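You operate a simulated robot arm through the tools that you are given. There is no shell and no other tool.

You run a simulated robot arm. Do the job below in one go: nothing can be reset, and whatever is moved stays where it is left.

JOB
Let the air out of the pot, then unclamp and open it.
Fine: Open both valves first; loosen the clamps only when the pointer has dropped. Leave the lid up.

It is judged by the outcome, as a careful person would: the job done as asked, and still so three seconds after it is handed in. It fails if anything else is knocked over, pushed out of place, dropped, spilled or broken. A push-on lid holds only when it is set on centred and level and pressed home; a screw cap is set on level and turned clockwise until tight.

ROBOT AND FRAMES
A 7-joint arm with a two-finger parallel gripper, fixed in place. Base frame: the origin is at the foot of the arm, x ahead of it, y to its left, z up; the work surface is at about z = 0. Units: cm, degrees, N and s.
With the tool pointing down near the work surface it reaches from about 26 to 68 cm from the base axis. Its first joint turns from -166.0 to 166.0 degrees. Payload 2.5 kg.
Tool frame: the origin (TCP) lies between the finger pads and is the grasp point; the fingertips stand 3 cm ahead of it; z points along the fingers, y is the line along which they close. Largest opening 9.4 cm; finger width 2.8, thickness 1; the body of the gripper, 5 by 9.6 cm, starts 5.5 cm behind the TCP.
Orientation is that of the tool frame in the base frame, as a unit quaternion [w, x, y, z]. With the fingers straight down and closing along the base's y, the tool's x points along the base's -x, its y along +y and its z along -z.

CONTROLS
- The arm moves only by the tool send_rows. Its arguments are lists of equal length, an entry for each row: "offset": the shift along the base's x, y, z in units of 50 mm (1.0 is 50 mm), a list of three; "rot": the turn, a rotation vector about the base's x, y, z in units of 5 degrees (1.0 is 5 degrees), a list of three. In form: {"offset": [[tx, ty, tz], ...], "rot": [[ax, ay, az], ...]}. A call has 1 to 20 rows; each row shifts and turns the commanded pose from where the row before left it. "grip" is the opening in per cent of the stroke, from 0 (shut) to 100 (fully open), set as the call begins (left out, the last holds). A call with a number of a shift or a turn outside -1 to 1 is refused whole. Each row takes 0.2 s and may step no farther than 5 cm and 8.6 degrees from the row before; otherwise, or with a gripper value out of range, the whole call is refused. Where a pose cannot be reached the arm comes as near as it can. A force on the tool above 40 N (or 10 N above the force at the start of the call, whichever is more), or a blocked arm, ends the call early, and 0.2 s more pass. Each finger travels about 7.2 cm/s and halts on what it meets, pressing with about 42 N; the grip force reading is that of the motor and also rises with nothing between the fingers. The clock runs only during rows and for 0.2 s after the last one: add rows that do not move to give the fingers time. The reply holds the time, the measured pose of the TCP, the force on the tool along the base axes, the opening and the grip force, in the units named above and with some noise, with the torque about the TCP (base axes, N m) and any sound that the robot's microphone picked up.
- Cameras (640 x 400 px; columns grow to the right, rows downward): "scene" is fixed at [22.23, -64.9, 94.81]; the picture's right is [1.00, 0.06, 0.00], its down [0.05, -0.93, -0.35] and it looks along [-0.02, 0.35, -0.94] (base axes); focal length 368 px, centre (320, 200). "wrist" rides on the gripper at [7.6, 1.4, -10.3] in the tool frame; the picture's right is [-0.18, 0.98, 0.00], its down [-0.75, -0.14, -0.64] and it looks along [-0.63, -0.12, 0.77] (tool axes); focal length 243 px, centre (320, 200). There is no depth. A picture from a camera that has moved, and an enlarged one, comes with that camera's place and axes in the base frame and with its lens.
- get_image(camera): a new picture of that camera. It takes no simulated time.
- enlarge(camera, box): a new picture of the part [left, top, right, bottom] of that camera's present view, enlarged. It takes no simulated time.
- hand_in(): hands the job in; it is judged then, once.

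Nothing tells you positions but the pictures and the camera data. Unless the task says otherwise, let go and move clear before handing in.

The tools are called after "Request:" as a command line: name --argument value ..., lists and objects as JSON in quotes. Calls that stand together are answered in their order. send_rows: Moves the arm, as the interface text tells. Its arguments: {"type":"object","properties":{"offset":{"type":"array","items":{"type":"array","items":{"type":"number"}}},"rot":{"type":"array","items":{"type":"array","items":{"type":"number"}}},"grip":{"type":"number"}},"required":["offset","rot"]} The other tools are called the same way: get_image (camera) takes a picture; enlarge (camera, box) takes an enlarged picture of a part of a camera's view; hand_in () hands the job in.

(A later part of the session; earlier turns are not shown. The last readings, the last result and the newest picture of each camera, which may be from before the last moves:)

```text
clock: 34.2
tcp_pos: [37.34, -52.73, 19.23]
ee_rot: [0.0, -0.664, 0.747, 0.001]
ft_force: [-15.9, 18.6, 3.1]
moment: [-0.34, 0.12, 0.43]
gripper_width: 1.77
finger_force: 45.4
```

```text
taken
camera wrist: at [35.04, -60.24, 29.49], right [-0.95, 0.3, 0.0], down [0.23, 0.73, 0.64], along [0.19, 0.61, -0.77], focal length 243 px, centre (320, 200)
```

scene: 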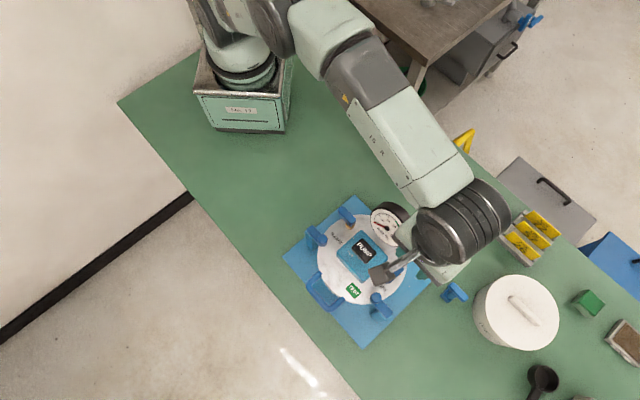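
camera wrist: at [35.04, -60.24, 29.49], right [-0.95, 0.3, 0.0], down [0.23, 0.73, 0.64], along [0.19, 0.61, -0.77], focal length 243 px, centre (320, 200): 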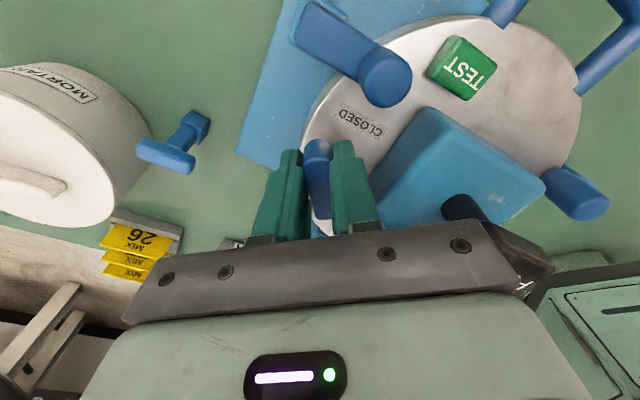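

Half-way with moderate forces. I'll ease the preload and continue to 90°.

Request:
send_rows --offset '[[-0.018, 0.022, 0], [0.0422, -0.0018, 0], [0.0422, 0.0018, 0], [0.0419, 0.0055, 0], [0.0412, 0.0091, 0], [0.0403, 0.0127, 0], [0, 0, 0]]' --rot '[[0, 0, 0], [0, 0, 1], [0, 0, 1], [0, 0, 1], [0, 0, 1], [0, 0, 1], [0, 0, 0]]'

```text
clock: 35.8
tcp_pos: [38.42, -52.69, 19.33]
ee_rot: [0.001, 0.81, -0.586, 0.001]
ft_force: [3.6, -12.5, -17.7]
moment: [-0.97, -0.26, 0.02]
gripper_width: 1.74
finger_force: 44.9
```

Request:
send_rows --offset '[[0.003, -0.012, -0.007], [0.039, 0.0162, 0], [0.0375, 0.0195, 0], [0.0356, 0.0227, 0], [0.0335, 0.0257, 0], [0.0311, 0.0285, 0], [0, 0, 0]]' --rot '[[0, 0, 0], [0, 0, 1], [0, 0, 1], [0, 0, 1], [0, 0, 1], [0, 0, 1], [0, 0, 0]]'

Request:
get_image --camera "wrist"

Request:
enlarge --camera "scene" --box '[290, 180, 450, 320]'

```text
clock: 37.4
tcp_pos: [39.26, -52.05, 19.32]
ee_rot: [0.0, 0.918, -0.397, 0.0]
ft_force: [7.3, -22.4, -8.7]
moment: [0.03, 0.26, 0.28]
gripper_width: 1.78
finger_force: 44.4
```

```text
taken
camera wrist: at [43.4, -58.68, 29.54], right [-0.84, -0.54, 0.0], down [-0.41, 0.65, 0.64], along [-0.34, 0.54, -0.77], focal length 243 px, centre (320, 200)
```

wrist: 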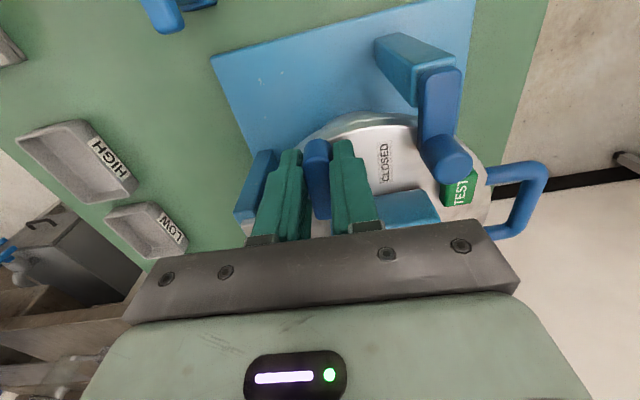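

```text
2.86 times, centred on (370, 250) of scene
camera zoom: at [22.23, -64.9, 94.81], right [1.0, 0.06, 0.0], down [0.05, -0.93, -0.35], along [-0.02, 0.35, -0.94], focal length 1052 px, centre (177, 57)
```

zoom: 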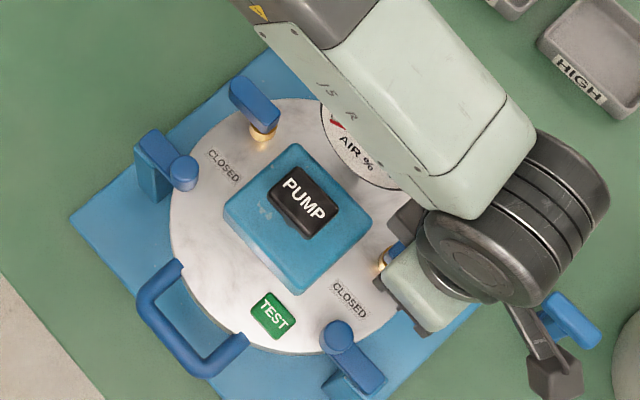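

Lever 2 has been turned a full 90°. I'll release and lift straight up.

Request:
send_rows --offset '[[0, 0, 0], [0, 0, 0], [0, 0, 0.4], [0, 0, 1], [0, 0, 1], [0, 0, 1], [0, 0, 0]]' --rot '[[0, 0, 0], [0, 0, 0], [0, 0, 0], [0, 0, 0], [0, 0, 0], [0, 0, 0], [0, 0, 0]]' --grip 38

Request:
get_image --camera "wrist"

Request:
enlarge --camera "scene" --box '[290, 180, 450, 320]'

```text
clock: 39.0
tcp_pos: [39.23, -52.26, 36.29]
ee_rot: [0.0, 0.917, -0.398, 0.001]
ft_force: [-0.3, 0.4, -0.3]
moment: [0.01, 0.01, -0.01]
gripper_width: 3.61
finger_force: 0.0
```

```text
taken
camera wrist: at [43.42, -58.77, 46.56], right [-0.84, -0.54, 0.0], down [-0.41, 0.65, 0.64], along [-0.35, 0.54, -0.77], focal length 243 px, centre (320, 200)
```

wrist: 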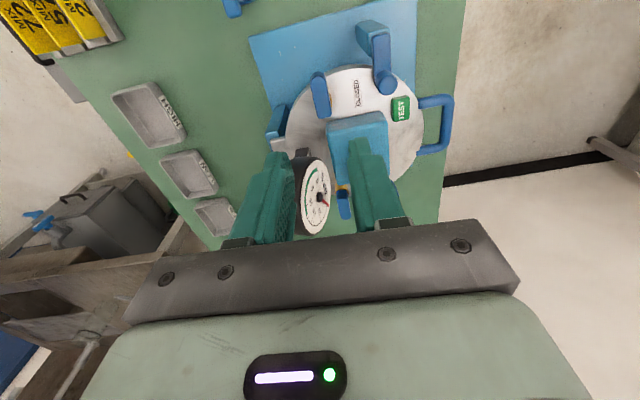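

```text
2.86 times, centred on (370, 250) of scene
camera zoom: at [22.23, -64.9, 94.81], right [1.0, 0.06, 0.0], down [0.05, -0.93, -0.35], along [-0.02, 0.35, -0.94], focal length 1052 px, centre (177, 57)
```

zoom: 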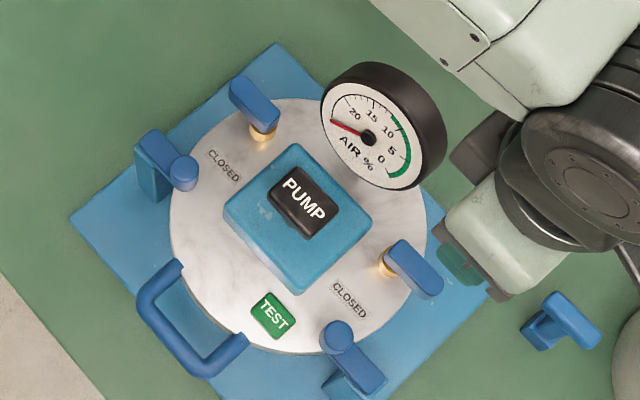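

Both valves are open and the pointer is resting past the end of the scale, so the air is out. Now for the clamps; I'll look at clamp 2 closely.

Request:
enlarge --camera "wrist" --box '[330, 10, 430, 130]'

Request:
enlarge --camera "scene" --box '[365, 215, 415, 245]'

Request:
enlarge --camera "scene" --box '[350, 280, 410, 330]'

```text
3.33 times, centred on (380, 70) of wrist
camera zoom: at [43.42, -58.77, 46.56], right [-0.84, -0.54, 0.0], down [-0.41, 0.65, 0.64], along [-0.35, 0.54, -0.77], focal length 809 px, centre (120, 633)
```

zoom: 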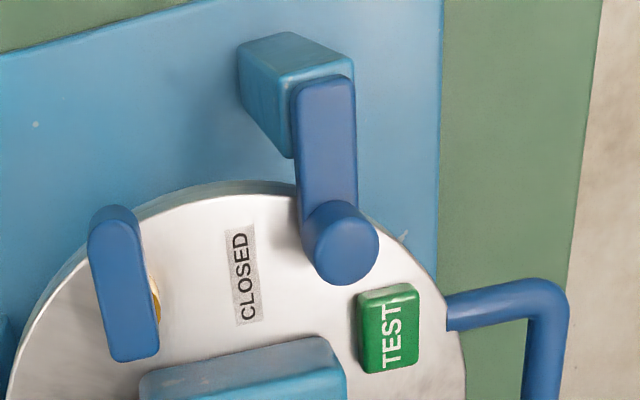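

```text
12.80 times, centred on (390, 230) of scene
camera zoom: at [22.23, -64.9, 94.81], right [1.0, 0.06, 0.0], down [0.05, -0.93, -0.35], along [-0.02, 0.35, -0.94], focal length 4711 px, centre (-576, -184)
```

zoom: 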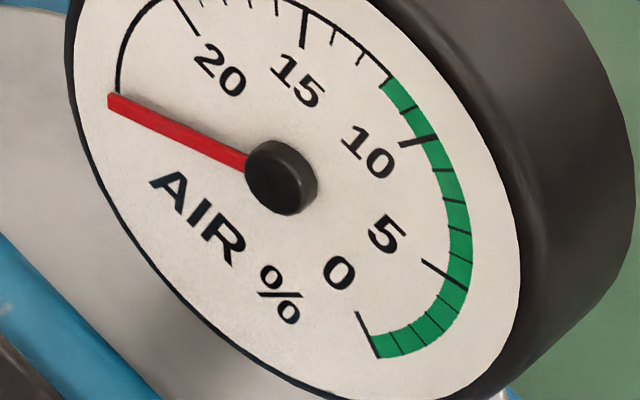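

```text
8.00 times, centred on (380, 305) of scene
camera zoom: at [22.23, -64.9, 94.81], right [1.0, 0.06, 0.0], down [0.05, -0.93, -0.35], along [-0.02, 0.35, -0.94], focal length 2945 px, centre (-160, -640)
```

zoom: 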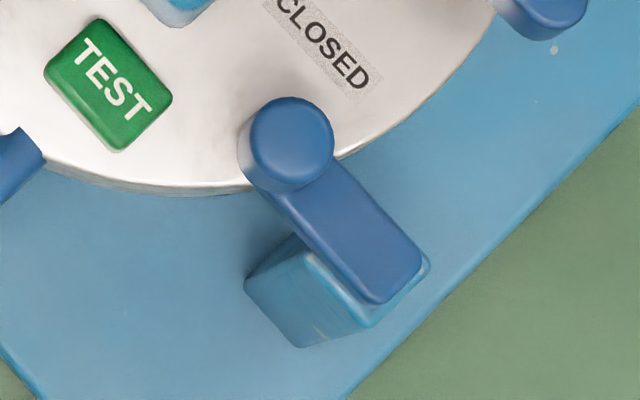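

Peg 2 is at about (32.9, -56.6) with its top at z about 16.7, and its pivot post is near (35.6, -59.2). I'll move above the peg with the fingers closing along the lid's front-back direction.

Request:
send_rows --offset '[[-0.633, -0.432, 0], [-0.633, -0.432, 0], [0, 0, -0.7], [0, 0, -0.7], [0, 0, -0.6], [0, 0, 0]]' --rot '[[0, 0, 0.3], [0, 0, 0], [0, 0, 0], [0, 0, 0], [0, 0, 0], [0, 0, 0]]' --grip 45

Request:
get_image --camera "wrist"

Request:
enlarge --camera "scene" --box '[290, 180, 450, 320]'

```text
clock: 40.4
tcp_pos: [32.97, -56.36, 26.35]
ee_rot: [0.0, 0.923, -0.385, 0.0]
ft_force: [0.5, -0.1, -0.2]
moment: [-0.03, -0.06, -0.01]
gripper_width: 4.23
finger_force: 0.2
```

```text
taken
camera wrist: at [37.3, -62.85, 36.52], right [-0.83, -0.56, 0.0], down [-0.43, 0.64, 0.64], along [-0.36, 0.53, -0.77], focal length 243 px, centre (320, 200)
```

wrist: 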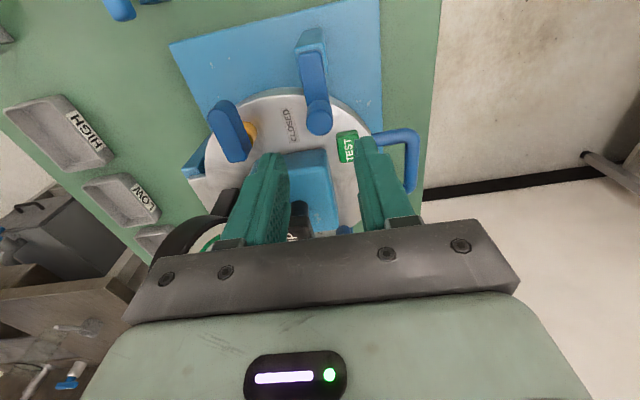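

```text
2.86 times, centred on (370, 250) of scene
camera zoom: at [22.23, -64.9, 94.81], right [1.0, 0.06, 0.0], down [0.05, -0.93, -0.35], along [-0.02, 0.35, -0.94], focal length 1052 px, centre (177, 57)
```

zoom: 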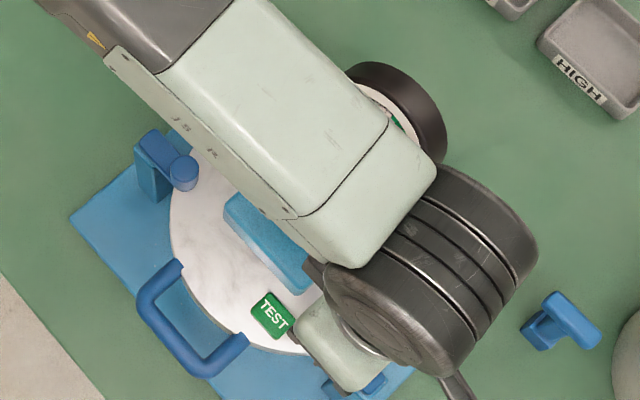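

Request:
enlarge --camera "wrist" --box '[240, 20, 420, 240]'

```text
1.82 times, centred on (330, 130) of wrist
camera zoom: at [37.3, -62.85, 36.52], right [-0.83, -0.56, 0.0], down [-0.43, 0.64, 0.64], along [-0.36, 0.53, -0.77], focal length 441 px, centre (302, 327)
```

zoom: 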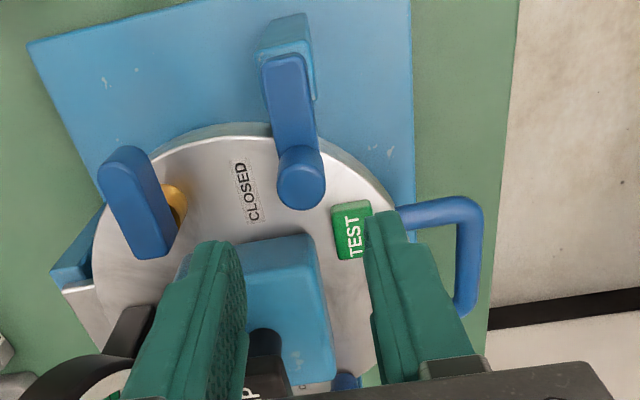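

Peg 2 is centred under the gripper. I'll descend so the fingers straddle it, then close.

Request:
send_rows --offset '[[0, -0.02, -0.5], [0, 0, -0.5], [0, 0, -0.35], [0, 0, -0.18], [0, 0, -0.1], [0, 0, 0]]' --rot '[[0, 0, 0], [0, 0, 0], [0, 0, 0], [0, 0, 0], [0, 0, 0], [0, 0, 0]]'

Request:
get_image --camera "wrist"

Request:
get_image --camera "scene"

```text
clock: 41.8
tcp_pos: [33.02, -56.4, 18.08]
ee_rot: [0.0, 0.923, -0.386, 0.0]
ft_force: [0.3, -0.5, -0.1]
moment: [-0.01, 0.01, 0.0]
gripper_width: 4.22
finger_force: 0.1
```

```text
taken
camera wrist: at [37.27, -62.91, 28.34], right [-0.83, -0.56, 0.0], down [-0.43, 0.64, 0.64], along [-0.36, 0.53, -0.77], focal length 243 px, centre (320, 200)
```

wrist: 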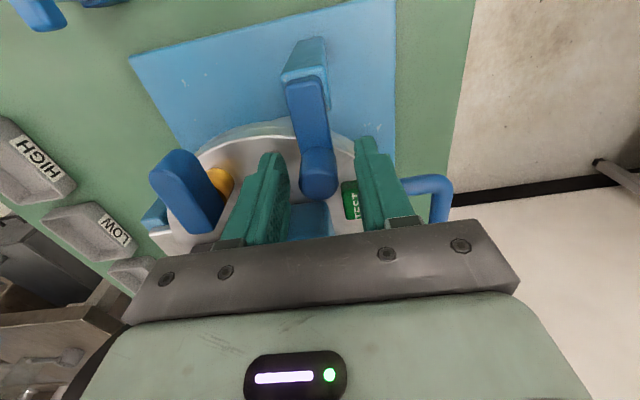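

```text
taken
```

scene: 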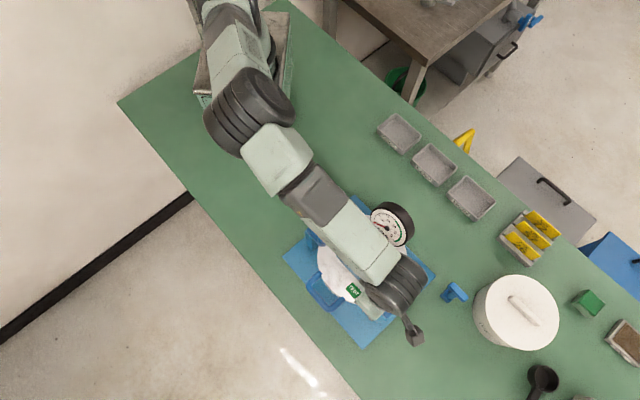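

Request:
send_rows --offset '[[0, 0, 0], [0, 0, 0], [0, 0, 0]]' --rot '[[0, 0, 0], [0, 0, 0], [0, 0, 0]]' --grip 10

Request:
enlarge --camera "wrist" --box '[230, 20, 420, 240]'

```text
clock: 42.6
tcp_pos: [32.93, -56.33, 18.09]
ee_rot: [0.0, 0.923, -0.385, 0.0]
ft_force: [-0.5, 3.4, 0.0]
moment: [-0.25, 0.3, -0.03]
gripper_width: 2.17
finger_force: 45.2
```

```text
1.82 times, centred on (325, 130) of wrist
camera zoom: at [37.28, -62.89, 28.33], right [-0.83, -0.56, 0.0], down [-0.43, 0.63, 0.64], along [-0.36, 0.53, -0.77], focal length 441 px, centre (311, 327)
```

zoom: 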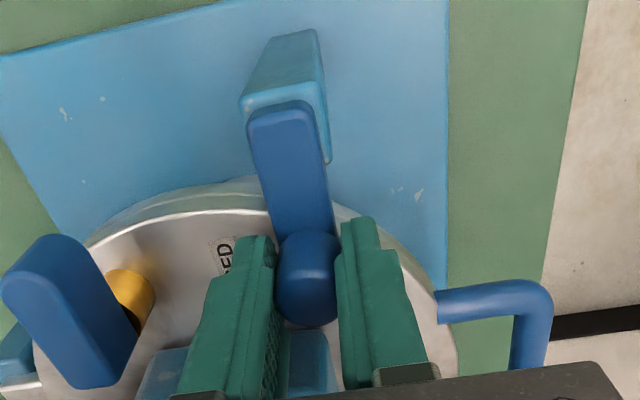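

I have peg 2 (2.2 cm across). I'll test gently whether the clamp swings, with about 3° toward the hinge side.

Request:
send_rows --offset '[[0.03, 0.028, 0], [0.03, 0.028, 0], [0, 0, 0]]' --rot '[[0, 0, -0.6], [0, 0, -0.6], [0, 0, 0]]'

Request:
enlarge --camera "wrist" --box '[230, 20, 420, 240]'

```text
clock: 43.4
tcp_pos: [33.03, -56.35, 18.15]
ee_rot: [0.001, 0.901, -0.435, 0.0]
ft_force: [-9.0, -13.2, -5.0]
moment: [0.59, -0.63, 0.64]
gripper_width: 2.2
finger_force: 44.9
```

```text
1.82 times, centred on (325, 130) of wrist
camera zoom: at [36.67, -63.18, 28.35], right [-0.88, -0.47, 0.0], down [-0.36, 0.68, 0.64], along [-0.3, 0.57, -0.77], focal length 441 px, centre (311, 327)
```

zoom: 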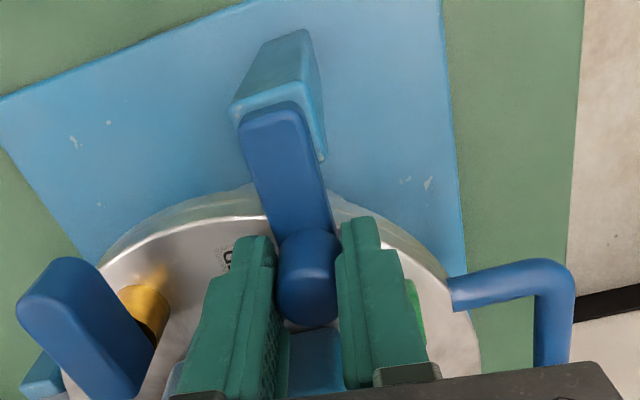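

The clamp resists toward the hinge side. I'll go back and test the opposite direction, toward the handle.

Request:
send_rows --offset '[[-0.03, -0.028, 0], [-0.03, -0.028, 0], [-0.03, -0.028, 0], [-0.03, -0.028, 0], [0, 0, 0]]' --rot '[[0, 0, 0.6], [0, 0, 0.6], [0, 0, 0], [0, 0, 0], [0, 0, 0]]'

Request:
enlarge --camera "wrist" --box '[230, 20, 420, 240]'

```text
clock: 44.6
tcp_pos: [32.86, -56.48, 18.19]
ee_rot: [-0.002, 0.923, -0.384, 0.0]
ft_force: [3.8, 16.2, 5.1]
moment: [0.51, 0.45, 0.42]
gripper_width: 2.15
finger_force: 45.4
```

```text
1.82 times, centred on (325, 130) of wrist
camera zoom: at [37.13, -63.05, 28.33], right [-0.83, -0.56, 0.0], down [-0.43, 0.63, 0.64], along [-0.36, 0.53, -0.77], focal length 441 px, centre (311, 327)
```

zoom: 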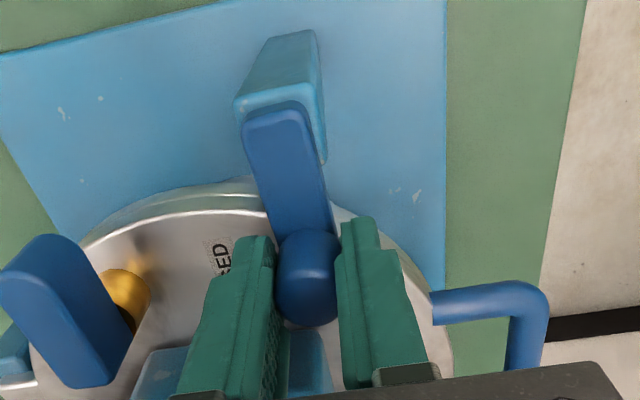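

It resists both ways sideways, so it may instead flip up at the post. I'll return to neutral and try lifting the peg slightly.

Request:
send_rows --offset '[[0.03, 0.028, 0], [0.03, 0.028, 0], [0, 0, 0.03], [0, 0, 0.03], [0, 0, 0]]' --rot '[[0, 0, 0], [0, 0, 0], [0, 0, 0], [0, 0, 0], [0, 0, 0]]'

Request:
enlarge --camera "wrist" --box '[230, 20, 420, 240]'

```text
clock: 45.8
tcp_pos: [32.85, -56.38, 18.26]
ee_rot: [-0.001, 0.922, -0.386, -0.001]
ft_force: [7.4, -5.9, -29.1]
moment: [0.2, -0.42, -0.13]
gripper_width: 2.18
finger_force: 44.5
```

```text
1.82 times, centred on (325, 130) of wrist
camera zoom: at [37.18, -62.94, 28.44], right [-0.83, -0.56, 0.0], down [-0.43, 0.63, 0.64], along [-0.36, 0.53, -0.77], focal length 441 px, centre (311, 327)
```

zoom: 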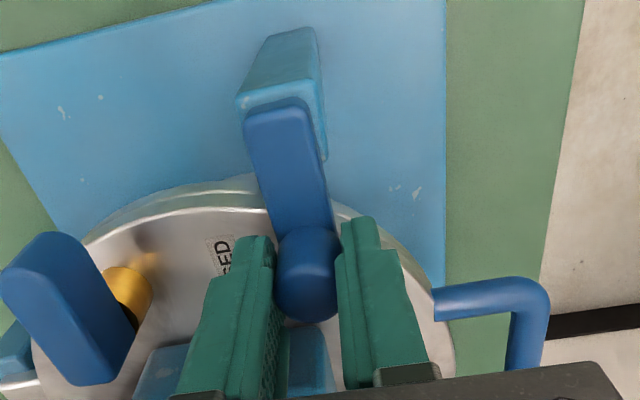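

Lifting also resists, and harder (29 N). The swing may just be stiff, so I'll undo the lift and push more firmly toward the handle side in small steps.

Request:
send_rows --offset '[[0, 0, -0.06], [-0.035, -0.035, 0], [-0.035, -0.035, 0], [-0.03, -0.03, 0], [0, 0, 0], [0, 0, 0]]' --rot '[[0, 0, 0], [0, 0, 0], [0, 0, 0], [0, 0, 0], [0, 0, 0], [0, 0, 0]]'

Request:
enlarge --camera "wrist" --box '[230, 20, 420, 240]'

```text
clock: 47.0
tcp_pos: [32.75, -56.65, 18.2]
ee_rot: [-0.004, 0.924, -0.383, 0.002]
ft_force: [-0.3, 2.2, 2.9]
moment: [0.08, 0.01, -0.02]
gripper_width: 2.15
finger_force: 45.3
stopped in row 6: the force on the tool passed its limit at 42 N (the readings are from after the stop); the commanded pose is now the measured one
```

```text
1.82 times, centred on (325, 130) of wrist
camera zoom: at [37.09, -63.13, 28.43], right [-0.83, -0.56, -0.01], down [-0.44, 0.63, 0.64], along [-0.36, 0.54, -0.76], focal length 441 px, centre (311, 327)
```

zoom: 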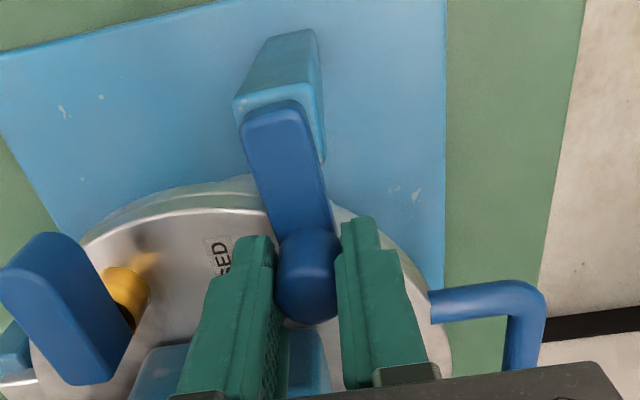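

It took 42 N without clearly swinging, but my firm grip also fights any swing. I'll loosen the fingers slightly so one just pushes the peg, then try the hinge side.

Request:
send_rows --offset '[[0, 0, 0], [0, 0, 0], [0.05, 0.05, 0], [0.04, 0.04, 0], [0.04, 0.04, 0], [0.03, 0.03, 0], [0.03, 0.03, 0], [0, 0, 0]]' --rot '[[0, 0, 0], [0, 0, 0], [0, 0, 0], [0, 0, 0], [0, 0, 0], [0, 0, 0], [0, 0, 0], [0, 0, 0]]' --grip 29

Request:
enlarge --camera "wrist" --box '[230, 20, 420, 240]'

```text
clock: 48.8
tcp_pos: [33.52, -55.86, 18.21]
ee_rot: [-0.002, 0.924, -0.384, 0.0]
ft_force: [-13.2, -10.8, 2.6]
moment: [-0.37, 0.16, -0.06]
gripper_width: 3.69
finger_force: 9.1
```

```text
1.82 times, centred on (325, 130) of wrist
camera zoom: at [37.89, -62.32, 28.44], right [-0.83, -0.56, 0.0], down [-0.43, 0.63, 0.64], along [-0.36, 0.53, -0.76], focal length 441 px, centre (311, 327)
```

zoom: 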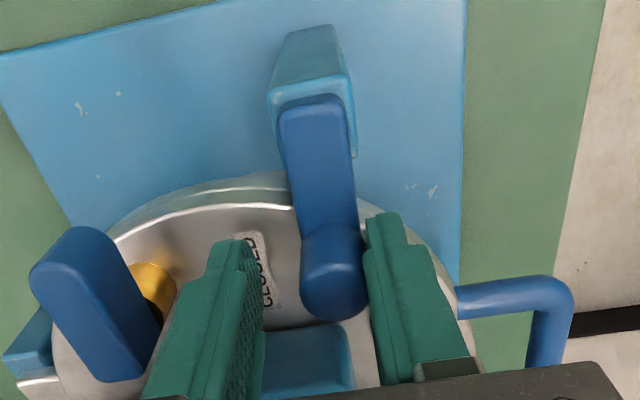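

The fingers gave way at about 17 N, so that was not a strong push. I'll back off, lift, close the fingers and push rigidly from the handle side instead.

Request:
send_rows --offset '[[-0.1, -0.1, 0], [0, 0, 0], [0, 0, 0.5], [0, 0, 1], [0, 0, 0]]' --rot '[[0, 0, 0], [0, 0, 0], [0, 0, 0], [0, 0, 0], [0, 0, 0]]' --grip 45

Request:
enlarge --camera "wrist" --box '[230, 20, 420, 240]'

Request:
enlarge --camera "scene" --box '[435, 270, 485, 310]'

```text
clock: 50.0
tcp_pos: [33.1, -56.18, 25.81]
ee_rot: [-0.003, 0.924, -0.382, 0.0]
ft_force: [-0.4, -0.1, 0.3]
moment: [-0.01, -0.01, -0.03]
gripper_width: 4.22
finger_force: 0.0
```

```text
1.82 times, centred on (325, 130) of wrist
camera zoom: at [37.41, -62.68, 35.97], right [-0.83, -0.56, -0.01], down [-0.43, 0.63, 0.65], along [-0.36, 0.54, -0.76], focal length 441 px, centre (311, 327)
```

zoom: 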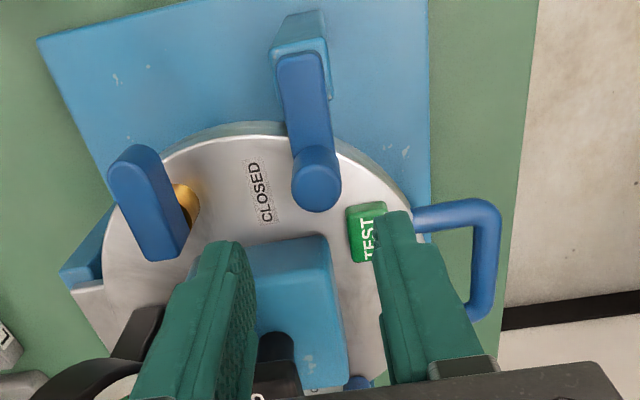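

```text
10.00 times, centred on (460, 290) of scene
camera zoom: at [22.23, -64.9, 94.81], right [1.0, 0.06, 0.0], down [0.05, -0.93, -0.35], along [-0.02, 0.35, -0.94], focal length 3681 px, centre (-1080, -700)
```

zoom: 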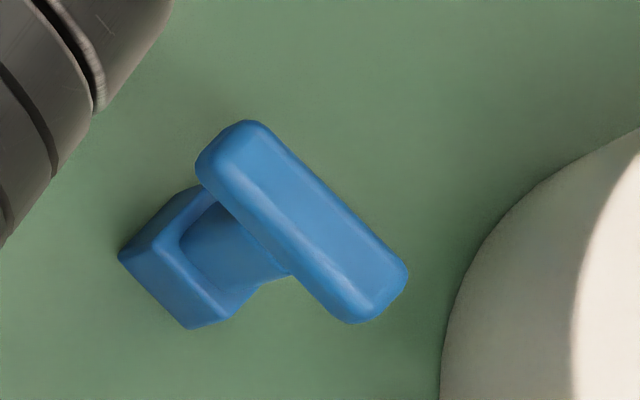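

Nothing has moved out of place. I'll close the fingers, shift to the handle side of the peg, and lower.

Request:
send_rows --offset '[[-0.2, -0.2, 0], [-0.2, -0.2, 0], [0, 0, 0], [0, 0, -0.5], [0, 0, -0.5], [0, 0, -0.4], [0, 0, -0.12], [0, 0, 0]]' --rot '[[0, 0, 0], [0, 0, 0], [0, 0, 0], [0, 0, 0], [0, 0, 0], [0, 0, 0], [0, 0, 0], [0, 0, 0]]' --grip 0

Request:
enlarge --camera "wrist" --box '[230, 20, 420, 240]'

```text
clock: 51.8
tcp_pos: [31.28, -58.02, 18.11]
ee_rot: [-0.004, 0.924, -0.382, 0.001]
ft_force: [0.9, 0.9, 0.1]
moment: [0.03, -0.02, 0.01]
gripper_width: 0.0
finger_force: 33.2
```

```text
1.82 times, centred on (325, 130) of wrist
camera zoom: at [35.54, -64.64, 28.27], right [-0.83, -0.56, -0.01], down [-0.43, 0.63, 0.64], along [-0.36, 0.53, -0.76], focal length 441 px, centre (311, 327)
```

zoom: 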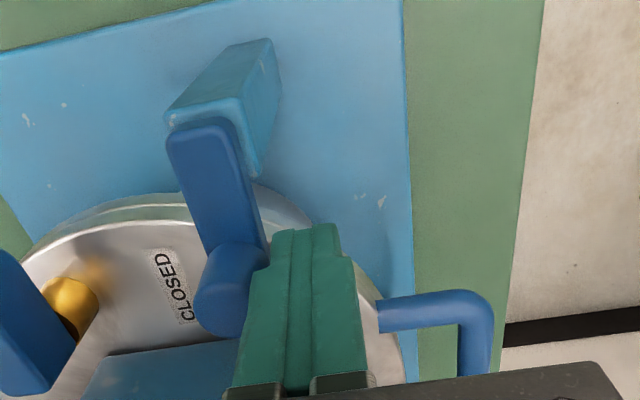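

The closed fingers sit right beside the peg. I'll push toward the hinge side gradually.

Request:
send_rows --offset '[[0.025, 0.025, 0], [0.025, 0.025, 0], [0.025, 0.025, 0], [0.025, 0.025, 0], [0.025, 0.025, 0], [0.025, 0.025, 0], [0.02, 0.02, 0], [0, 0, 0]]' --rot '[[0, 0, 0], [0, 0, 0], [0, 0, 0], [0, 0, 0], [0, 0, 0], [0, 0, 0], [0, 0, 0], [0, 0, 0]]'

Request:
enlarge --camera "wrist" --box '[230, 20, 420, 240]'

```text
clock: 53.6
tcp_pos: [31.59, -57.78, 18.15]
ee_rot: [0.001, 0.923, -0.385, 0.0]
ft_force: [-23.7, -27.0, 10.8]
moment: [-0.32, 0.24, -0.02]
gripper_width: 0.0
finger_force: 33.0
```

```text
1.82 times, centred on (325, 130) of wrist
camera zoom: at [35.97, -64.19, 28.43], right [-0.83, -0.56, 0.0], down [-0.43, 0.64, 0.64], along [-0.36, 0.53, -0.77], focal length 441 px, centre (311, 327)
```

zoom: 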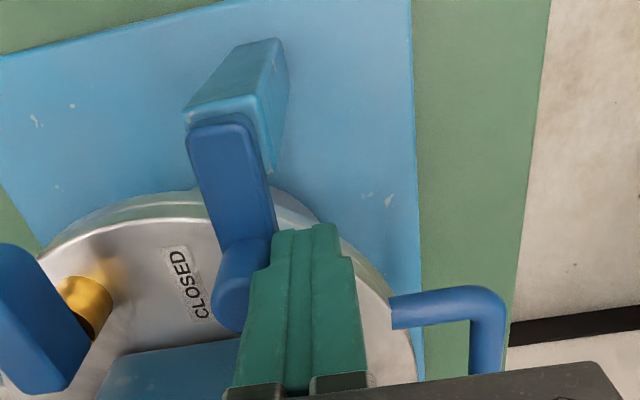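

Toward the hinge side is firmly blocked at 36 N. I'll lift over the peg and push from the other side toward the handle with the closed fingers.

Request:
send_rows --offset '[[-0.12, -0.12, 0], [0, 0, 0.5], [0, 0, 0.5], [0.4, 0.4, 0], [0.4, 0.4, 0], [0.06, 0.04, -0.3], [0, 0, -0.5], [0, 0, -0.2], [0, 0, 0]]' --rot '[[0, 0, 0], [0, 0, 0], [0, 0, 0], [0, 0, 0], [0, 0, 0], [0, 0, 0], [0, 0, 0], [0, 0, 0], [0, 0, 0]]'

Request:
enlarge --camera "wrist" --box '[230, 20, 420, 240]'

```text
clock: 55.6
tcp_pos: [35.82, -53.63, 17.97]
ee_rot: [-0.004, 0.924, -0.383, 0.0]
ft_force: [0.1, 0.1, -0.2]
moment: [0.02, 0.0, 0.0]
gripper_width: 0.0
finger_force: 32.7
```

```text
1.82 times, centred on (325, 130) of wrist
camera zoom: at [40.09, -60.21, 28.26], right [-0.83, -0.56, -0.01], down [-0.43, 0.63, 0.64], along [-0.36, 0.54, -0.76], focal length 441 px, centre (311, 327)
```

zoom: 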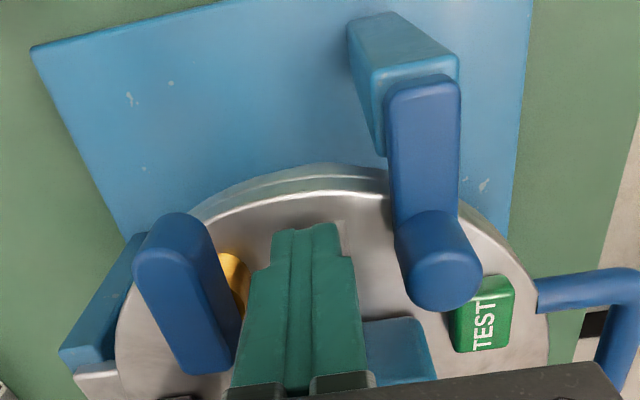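

Clear space between the fingers and peg. I'll approach and push toward the handle side.

Request:
send_rows --offset '[[-0.06, -0.06, 0], [-0.06, -0.06, 0], [-0.06, -0.06, 0], [-0.05, -0.05, 0], [-0.03, -0.03, 0], [-0.025, -0.025, 0], [-0.025, -0.025, 0], [-0.025, -0.025, 0], [-0.02, -0.02, 0], [0, 0, 0]]' --rot '[[0, 0, 0], [0, 0, 0], [0, 0, 0], [0, 0, 0], [0, 0, 0], [0, 0, 0], [0, 0, 0], [0, 0, 0], [0, 0, 0], [0, 0, 0]]'

Request:
enlarge --camera "wrist" --box '[230, 20, 420, 240]'

```text
clock: 57.8
tcp_pos: [33.91, -55.41, 18.11]
ee_rot: [-0.003, 0.924, -0.383, 0.0]
ft_force: [0.7, -0.5, -0.1]
moment: [0.01, -0.01, 0.05]
gripper_width: 0.0
finger_force: 33.0
```

```text
1.82 times, centred on (325, 130) of wrist
camera zoom: at [38.26, -62.04, 28.31], right [-0.83, -0.56, -0.01], down [-0.43, 0.63, 0.64], along [-0.36, 0.53, -0.76], focal length 441 px, centre (311, 327)
```

zoom: 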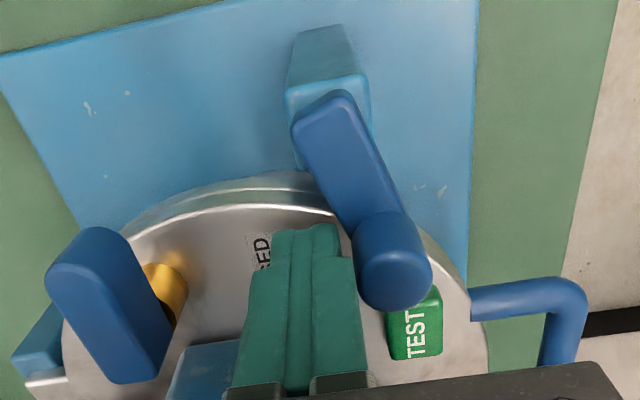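

The clamp swung: the arm is now turned on its post, opening toward the handle side with very little force. I'll keep pushing along the arc.

Request:
send_rows --offset '[[-0.0353, -0.0575, 0], [-0.0353, -0.0575, 0], [-0.0353, -0.0575, 0], [-0.0353, -0.0575, 0], [-0.02, -0.0573, 0], [-0.02, -0.0573, 0], [-0.02, -0.0573, 0], [-0.0251, -0.067, 0], [-0.0251, -0.067, 0], [0, 0, 0]]' --rot '[[0, 0, 0], [0, 0, 0], [0, 0, 0], [0, 0, 0], [0, 0, 0], [0, 0, 0], [0, 0, 0], [0, 0, 0], [0, 0, 0], [0, 0, 0]]'

Request:
enlarge --camera "wrist" --box '[230, 20, 420, 240]'

```text
clock: 60.0
tcp_pos: [32.69, -58.27, 18.2]
ee_rot: [-0.003, 0.924, -0.382, 0.001]
ft_force: [0.2, -0.4, -0.5]
moment: [0.03, -0.01, 0.02]
gripper_width: 0.01
finger_force: 32.7
```

```text
1.82 times, centred on (325, 130) of wrist
camera zoom: at [36.99, -64.77, 28.33], right [-0.83, -0.56, -0.01], down [-0.43, 0.63, 0.64], along [-0.36, 0.53, -0.76], focal length 441 px, centre (311, 327)
```

zoom: 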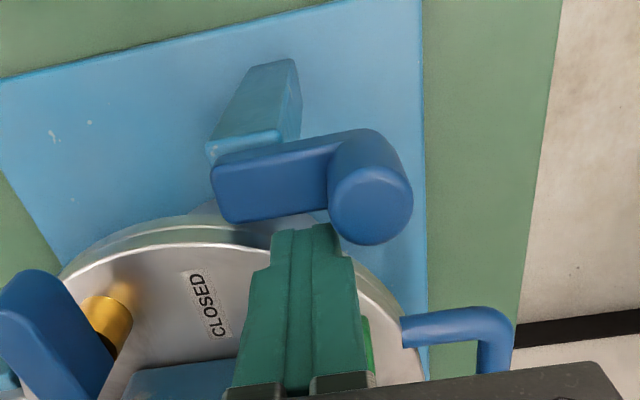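

The clamp arm has swung nearly 90° and now points toward the handle. I'll check it from the scene camera.

Request:
enlarge --camera "scene" --box '[290, 220, 430, 340]'

Request:
send_rows --offset '[[0, 0, 0.5], [0, 0, 1], [0, 0, 1], [0.3, 0.5, 1], [0.3, 0.5, 0.5], [0, 0, 0]]' --rot '[[0, 0, 0], [0, 0, 0], [0, 0, 0], [0, 0, 0], [0, 0, 0], [0, 0, 0]]'

Request:
enlarge --camera "scene" --box '[290, 180, 450, 330]'

Request:
enlarge --camera "wrist" --box '[260, 0, 460, 150]'

```text
3.33 times, centred on (360, 280) of scene
camera zoom: at [22.23, -64.9, 94.81], right [1.0, 0.06, 0.0], down [0.05, -0.93, -0.35], along [-0.02, 0.35, -0.94], focal length 1227 px, centre (187, -67)
```

zoom: 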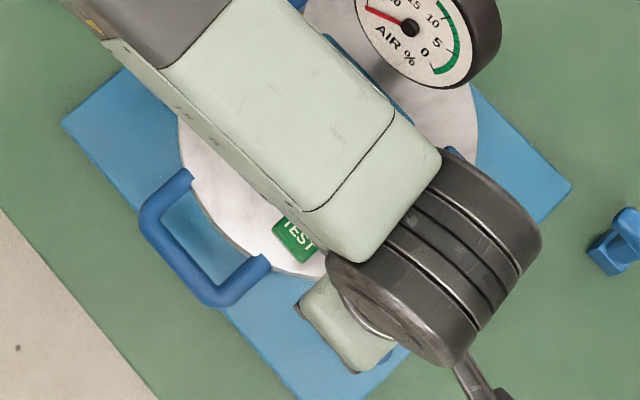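

```text
refused: row 4 steps farther than a row can; nothing moved
```

```text
2.67 times, centred on (370, 255) of scene
camera zoom: at [22.23, -64.9, 94.81], right [1.0, 0.06, 0.0], down [0.05, -0.93, -0.35], along [-0.02, 0.35, -0.94], focal length 982 px, centre (187, 53)
```

zoom: 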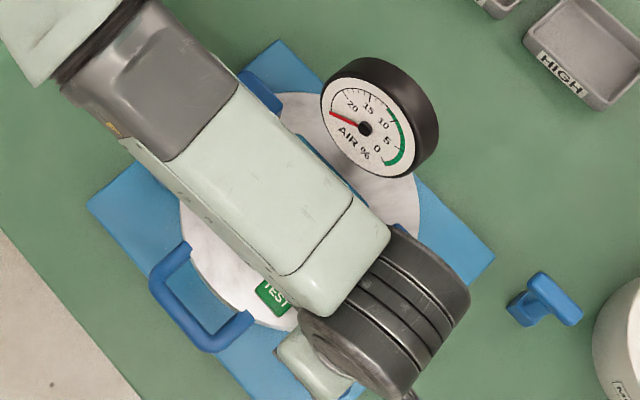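

```text
2.67 times, centred on (360, 75) of wrist
camera zoom: at [36.99, -64.77, 28.33], right [-0.83, -0.56, -0.01], down [-0.43, 0.63, 0.64], along [-0.36, 0.53, -0.76], focal length 647 px, centre (213, 533)
```

zoom: 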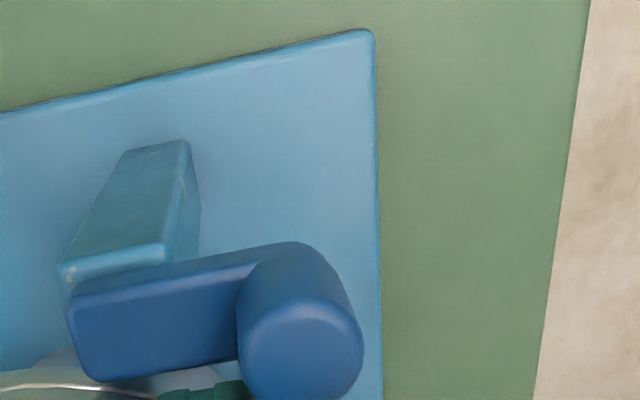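

That lift was refused for one oversized row, so nothing moved. I'll resend it with smaller steps.

Request:
send_rows --offset '[[0, 0, 0.5], [0, 0, 1], [0, 0, 1], [0, 0, 1], [0.4, 0.6, 0], [0.4, 0.6, 0], [0.4, 0.6, 0], [0, 0, 0]]' --rot '[[0, 0, 0], [0, 0, 0], [0, 0, 0], [0, 0, 0], [0, 0, 0], [0, 0, 0], [0, 0, 0], [0, 0, 0]]'

Request:
enlarge --camera "scene" --box '[290, 200, 430, 340]'

Request:
get_image --camera "wrist"

```text
clock: 61.8
tcp_pos: [38.66, -49.3, 35.59]
ee_rot: [-0.003, 0.923, -0.384, 0.001]
ft_force: [0.9, -1.3, -0.1]
moment: [0.02, 0.0, 0.02]
gripper_width: 0.0
finger_force: 33.5
```

```text
2.86 times, centred on (360, 270) of scene
camera zoom: at [22.23, -64.9, 94.81], right [1.0, 0.06, 0.0], down [0.05, -0.93, -0.35], along [-0.02, 0.35, -0.94], focal length 1052 px, centre (206, 0)
```

zoom: 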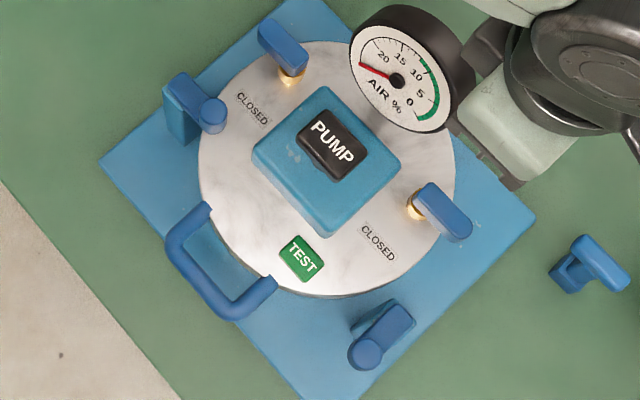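

```text
taken
camera wrist: at [43.0, -55.81, 45.87], right [-0.83, -0.56, -0.01], down [-0.43, 0.63, 0.64], along [-0.36, 0.54, -0.76], focal length 243 px, centre (320, 200)
```

wrist: 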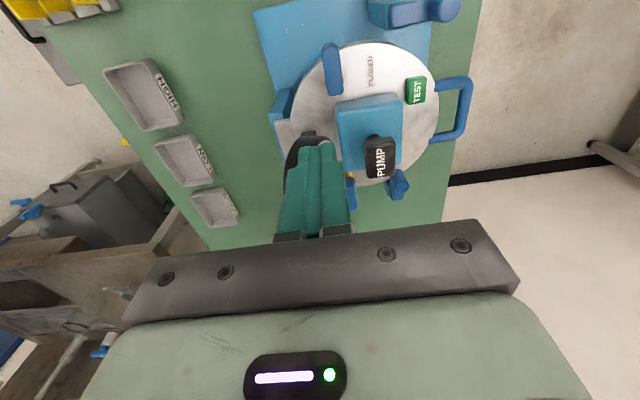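

Clamp 2 is swung fully clear of the lid rim. I'll go over to clamp 1, turning the tool to 45°, and hover on its hinge side.

Request:
send_rows --offset '[[-0.17, 0.0767, 0.03], [-0.17, 0.0767, 0.03], [-0.17, 0.0767, 0.03], [-0.17, 0.0767, 0.03], [-0.17, 0.0767, 0], [-0.17, 0.0767, 0], [-0.17, 0.0767, 0], [-0.17, 0.0767, 0], [-0.17, 0.0767, 0], [-0.17, 0.0767, 0], [-0.17, 0.0767, 0], [-0.17, 0.0767, 0], [-0.17, 0.0767, 0], [-0.17, 0.0767, 0], [-0.17, 0.0767, 0], [-0.17, 0.0767, 0], [-0.17, 0.0767, 0], [-0.17, 0.0767, 0], [0, 0, -0.8], [0, 0, 0]]' --rot '[[0, 0, -1], [0, 0, -1], [0, 0, -1], [0, 0, -1], [0, 0, -1], [0, 0, -1], [0, 0, -1], [0, 0, -1], [0, 0, -1], [0, 0, -1], [0, 0, -1], [0, 0, -1], [0, 0, -1], [0, 0, -1], [0, 0, -1], [0, 0, -1], [0, 0, -1], [0, 0, -1], [0, 0, 0], [0, 0, 0]]'

Request:
get_image --camera "wrist"

Request:
enlarge --camera "wrist" --box '[230, 0, 420, 240]'

```text
clock: 66.0
tcp_pos: [23.42, -42.18, 32.15]
ee_rot: [0.003, -0.382, 0.924, -0.003]
ft_force: [1.1, 0.0, -0.4]
moment: [0.04, -0.01, 0.0]
gripper_width: 0.0
finger_force: 33.4
```

```text
taken
camera wrist: at [16.93, -46.75, 42.36], right [-0.56, 0.83, -0.01], down [0.63, 0.43, 0.64], along [0.54, 0.36, -0.76], focal length 243 px, centre (320, 200)
```

wrist: 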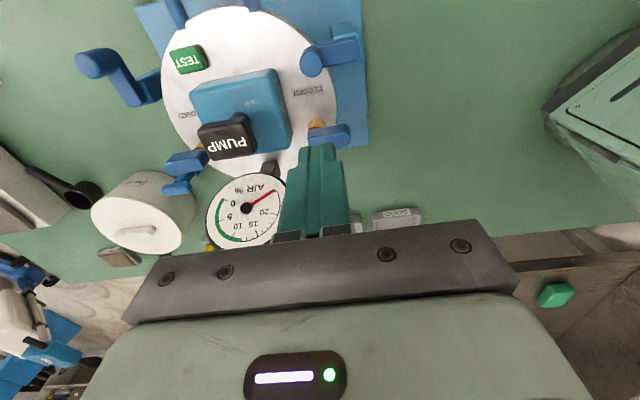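

```text
1.67 times, centred on (325, 120) of wrist
camera zoom: at [16.93, -46.75, 42.36], right [-0.56, 0.83, -0.01], down [0.63, 0.43, 0.64], along [0.54, 0.36, -0.76], focal length 404 px, centre (312, 333)
```

zoom: 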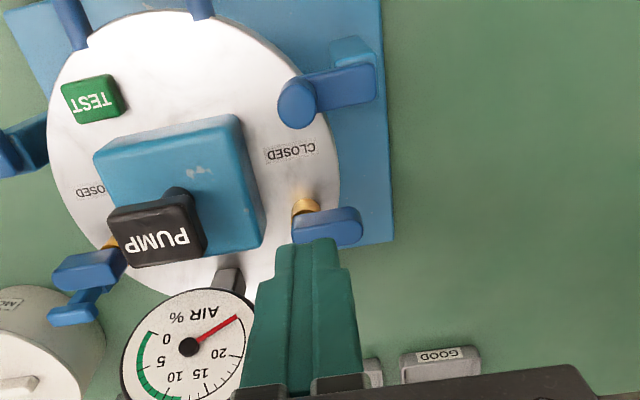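

Peg 1 is at about (21.35, -44.8). I'm about 3.3 cm to its hinge side, clear of the opened lever 1. I'll lower with the fingers closed.

Request:
send_rows --offset '[[0.04, -0.04, -0.8], [0, 0, -0.8], [0, 0, -0.6], [0, 0, -0.4], [0, 0, -0.2], [0, 0, 0]]' --rot '[[0, 0, 0], [0, 0, 0], [0, 0, 0], [0, 0, 0], [0, 0, 0], [0, 0, 0]]'

Request:
get_image --camera "wrist"

Request:
enlarge --camera "scene" --box '[290, 200, 430, 340]'

```text
clock: 67.4
tcp_pos: [23.58, -42.57, 18.15]
ee_rot: [0.002, -0.382, 0.924, -0.003]
ft_force: [-0.8, -0.2, -0.4]
moment: [0.02, -0.02, 0.01]
gripper_width: 0.0
finger_force: 32.9
```

```text
taken
camera wrist: at [17.08, -46.99, 28.39], right [-0.56, 0.83, -0.01], down [0.63, 0.43, 0.64], along [0.54, 0.36, -0.76], focal length 243 px, centre (320, 200)
```

wrist: 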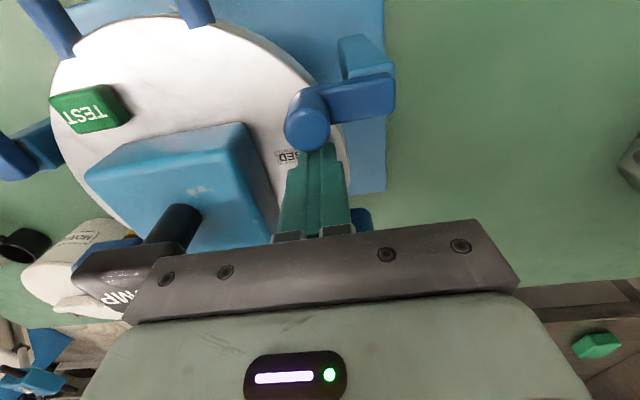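

```text
2.86 times, centred on (360, 270) of scene
camera zoom: at [22.23, -64.9, 94.81], right [1.0, 0.06, 0.0], down [0.05, -0.93, -0.35], along [-0.02, 0.35, -0.94], focal length 1052 px, centre (206, 0)
```

zoom: 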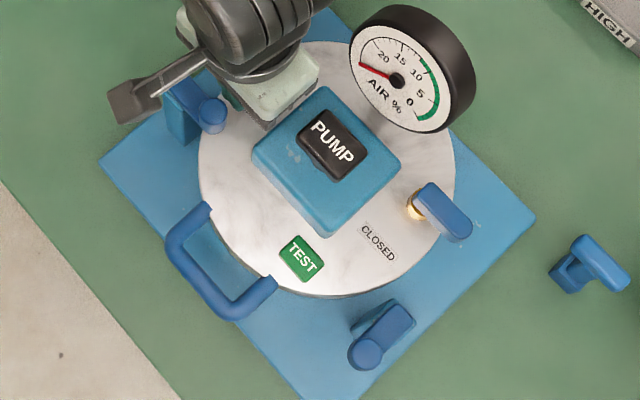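

The peg is right in front of the closed fingers. I'll push it along the opening arc toward the handle side.

Request:
send_rows --offset '[[-0.0427, -0.0456, 0], [-0.0427, -0.0456, 0], [-0.0427, -0.0456, 0], [-0.0427, -0.0456, 0], [-0.0427, -0.0456, 0], [-0.0515, -0.0368, 0], [-0.0515, -0.0368, 0], [-0.0515, -0.0368, 0], [-0.0515, -0.0368, 0], [0, 0, 0]]' --rot '[[0, 0, 0], [0, 0, 0], [0, 0, 0], [0, 0, 0], [0, 0, 0], [0, 0, 0], [0, 0, 0], [0, 0, 0], [0, 0, 0], [0, 0, 0]]'

Request:
get_image --camera "wrist"

```text
clock: 69.6
tcp_pos: [21.47, -44.42, 18.26]
ee_rot: [0.002, -0.382, 0.924, -0.003]
ft_force: [-0.3, -0.2, -0.9]
moment: [-0.01, 0.0, 0.0]
gripper_width: 0.0
finger_force: 32.3
```

```text
taken
camera wrist: at [14.98, -48.87, 28.4], right [-0.56, 0.83, -0.01], down [0.63, 0.43, 0.64], along [0.53, 0.36, -0.76], focal length 243 px, centre (320, 200)
```

wrist: 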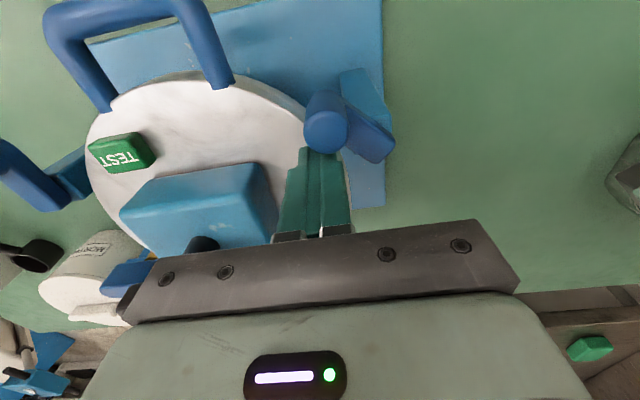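

Clamp 1 is swinging freely, about 45° now. I'll continue.

Request:
send_rows --offset '[[-0.0567, -0.0185, 0], [-0.0567, -0.0185, 0], [-0.0567, -0.0185, 0], [-0.0743, -0.0173, 0], [-0.0743, -0.0173, 0], [-0.06, 0, 0], [0, 0, 0]]' --rot '[[0, 0, 0], [0, 0, 0], [0, 0, 0], [0, 0, 0], [0, 0, 0], [0, 0, 0], [0, 0, 0]]'

Request:
get_image --camera "wrist"

Request:
enlarge --camera "scene" --box '[290, 200, 430, 340]'

```text
clock: 71.2
tcp_pos: [19.58, -44.8, 18.2]
ee_rot: [0.002, -0.383, 0.924, -0.004]
ft_force: [-0.2, -0.1, 0.5]
moment: [0.0, 0.01, -0.01]
gripper_width: 0.01
finger_force: 33.2
```

```text
taken
camera wrist: at [13.14, -49.31, 28.39], right [-0.56, 0.83, -0.01], down [0.63, 0.43, 0.64], along [0.54, 0.36, -0.76], focal length 243 px, centre (320, 200)
```

wrist: 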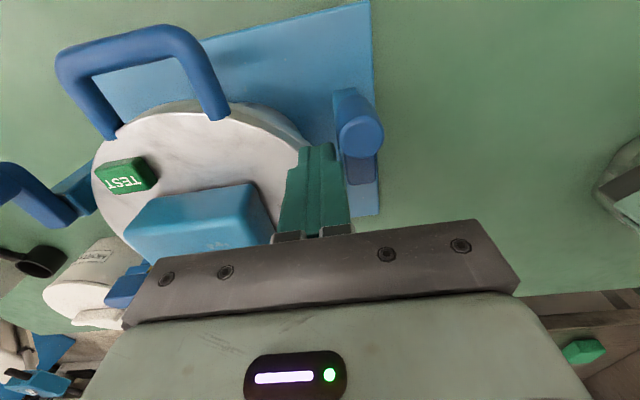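

```text
2.86 times, centred on (360, 270) of scene
camera zoom: at [22.23, -64.9, 94.81], right [1.0, 0.06, 0.0], down [0.05, -0.93, -0.35], along [-0.02, 0.35, -0.94], focal length 1052 px, centre (206, 0)
```

zoom: 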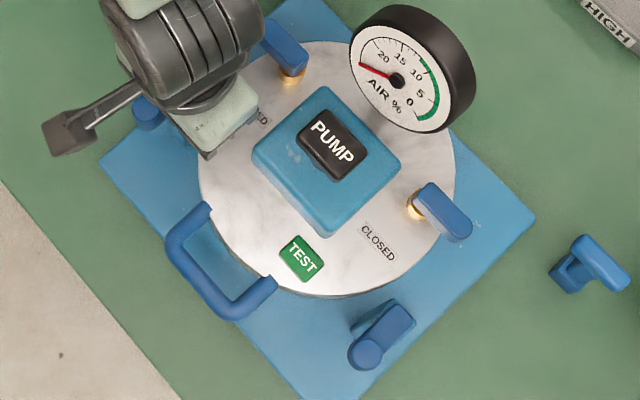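

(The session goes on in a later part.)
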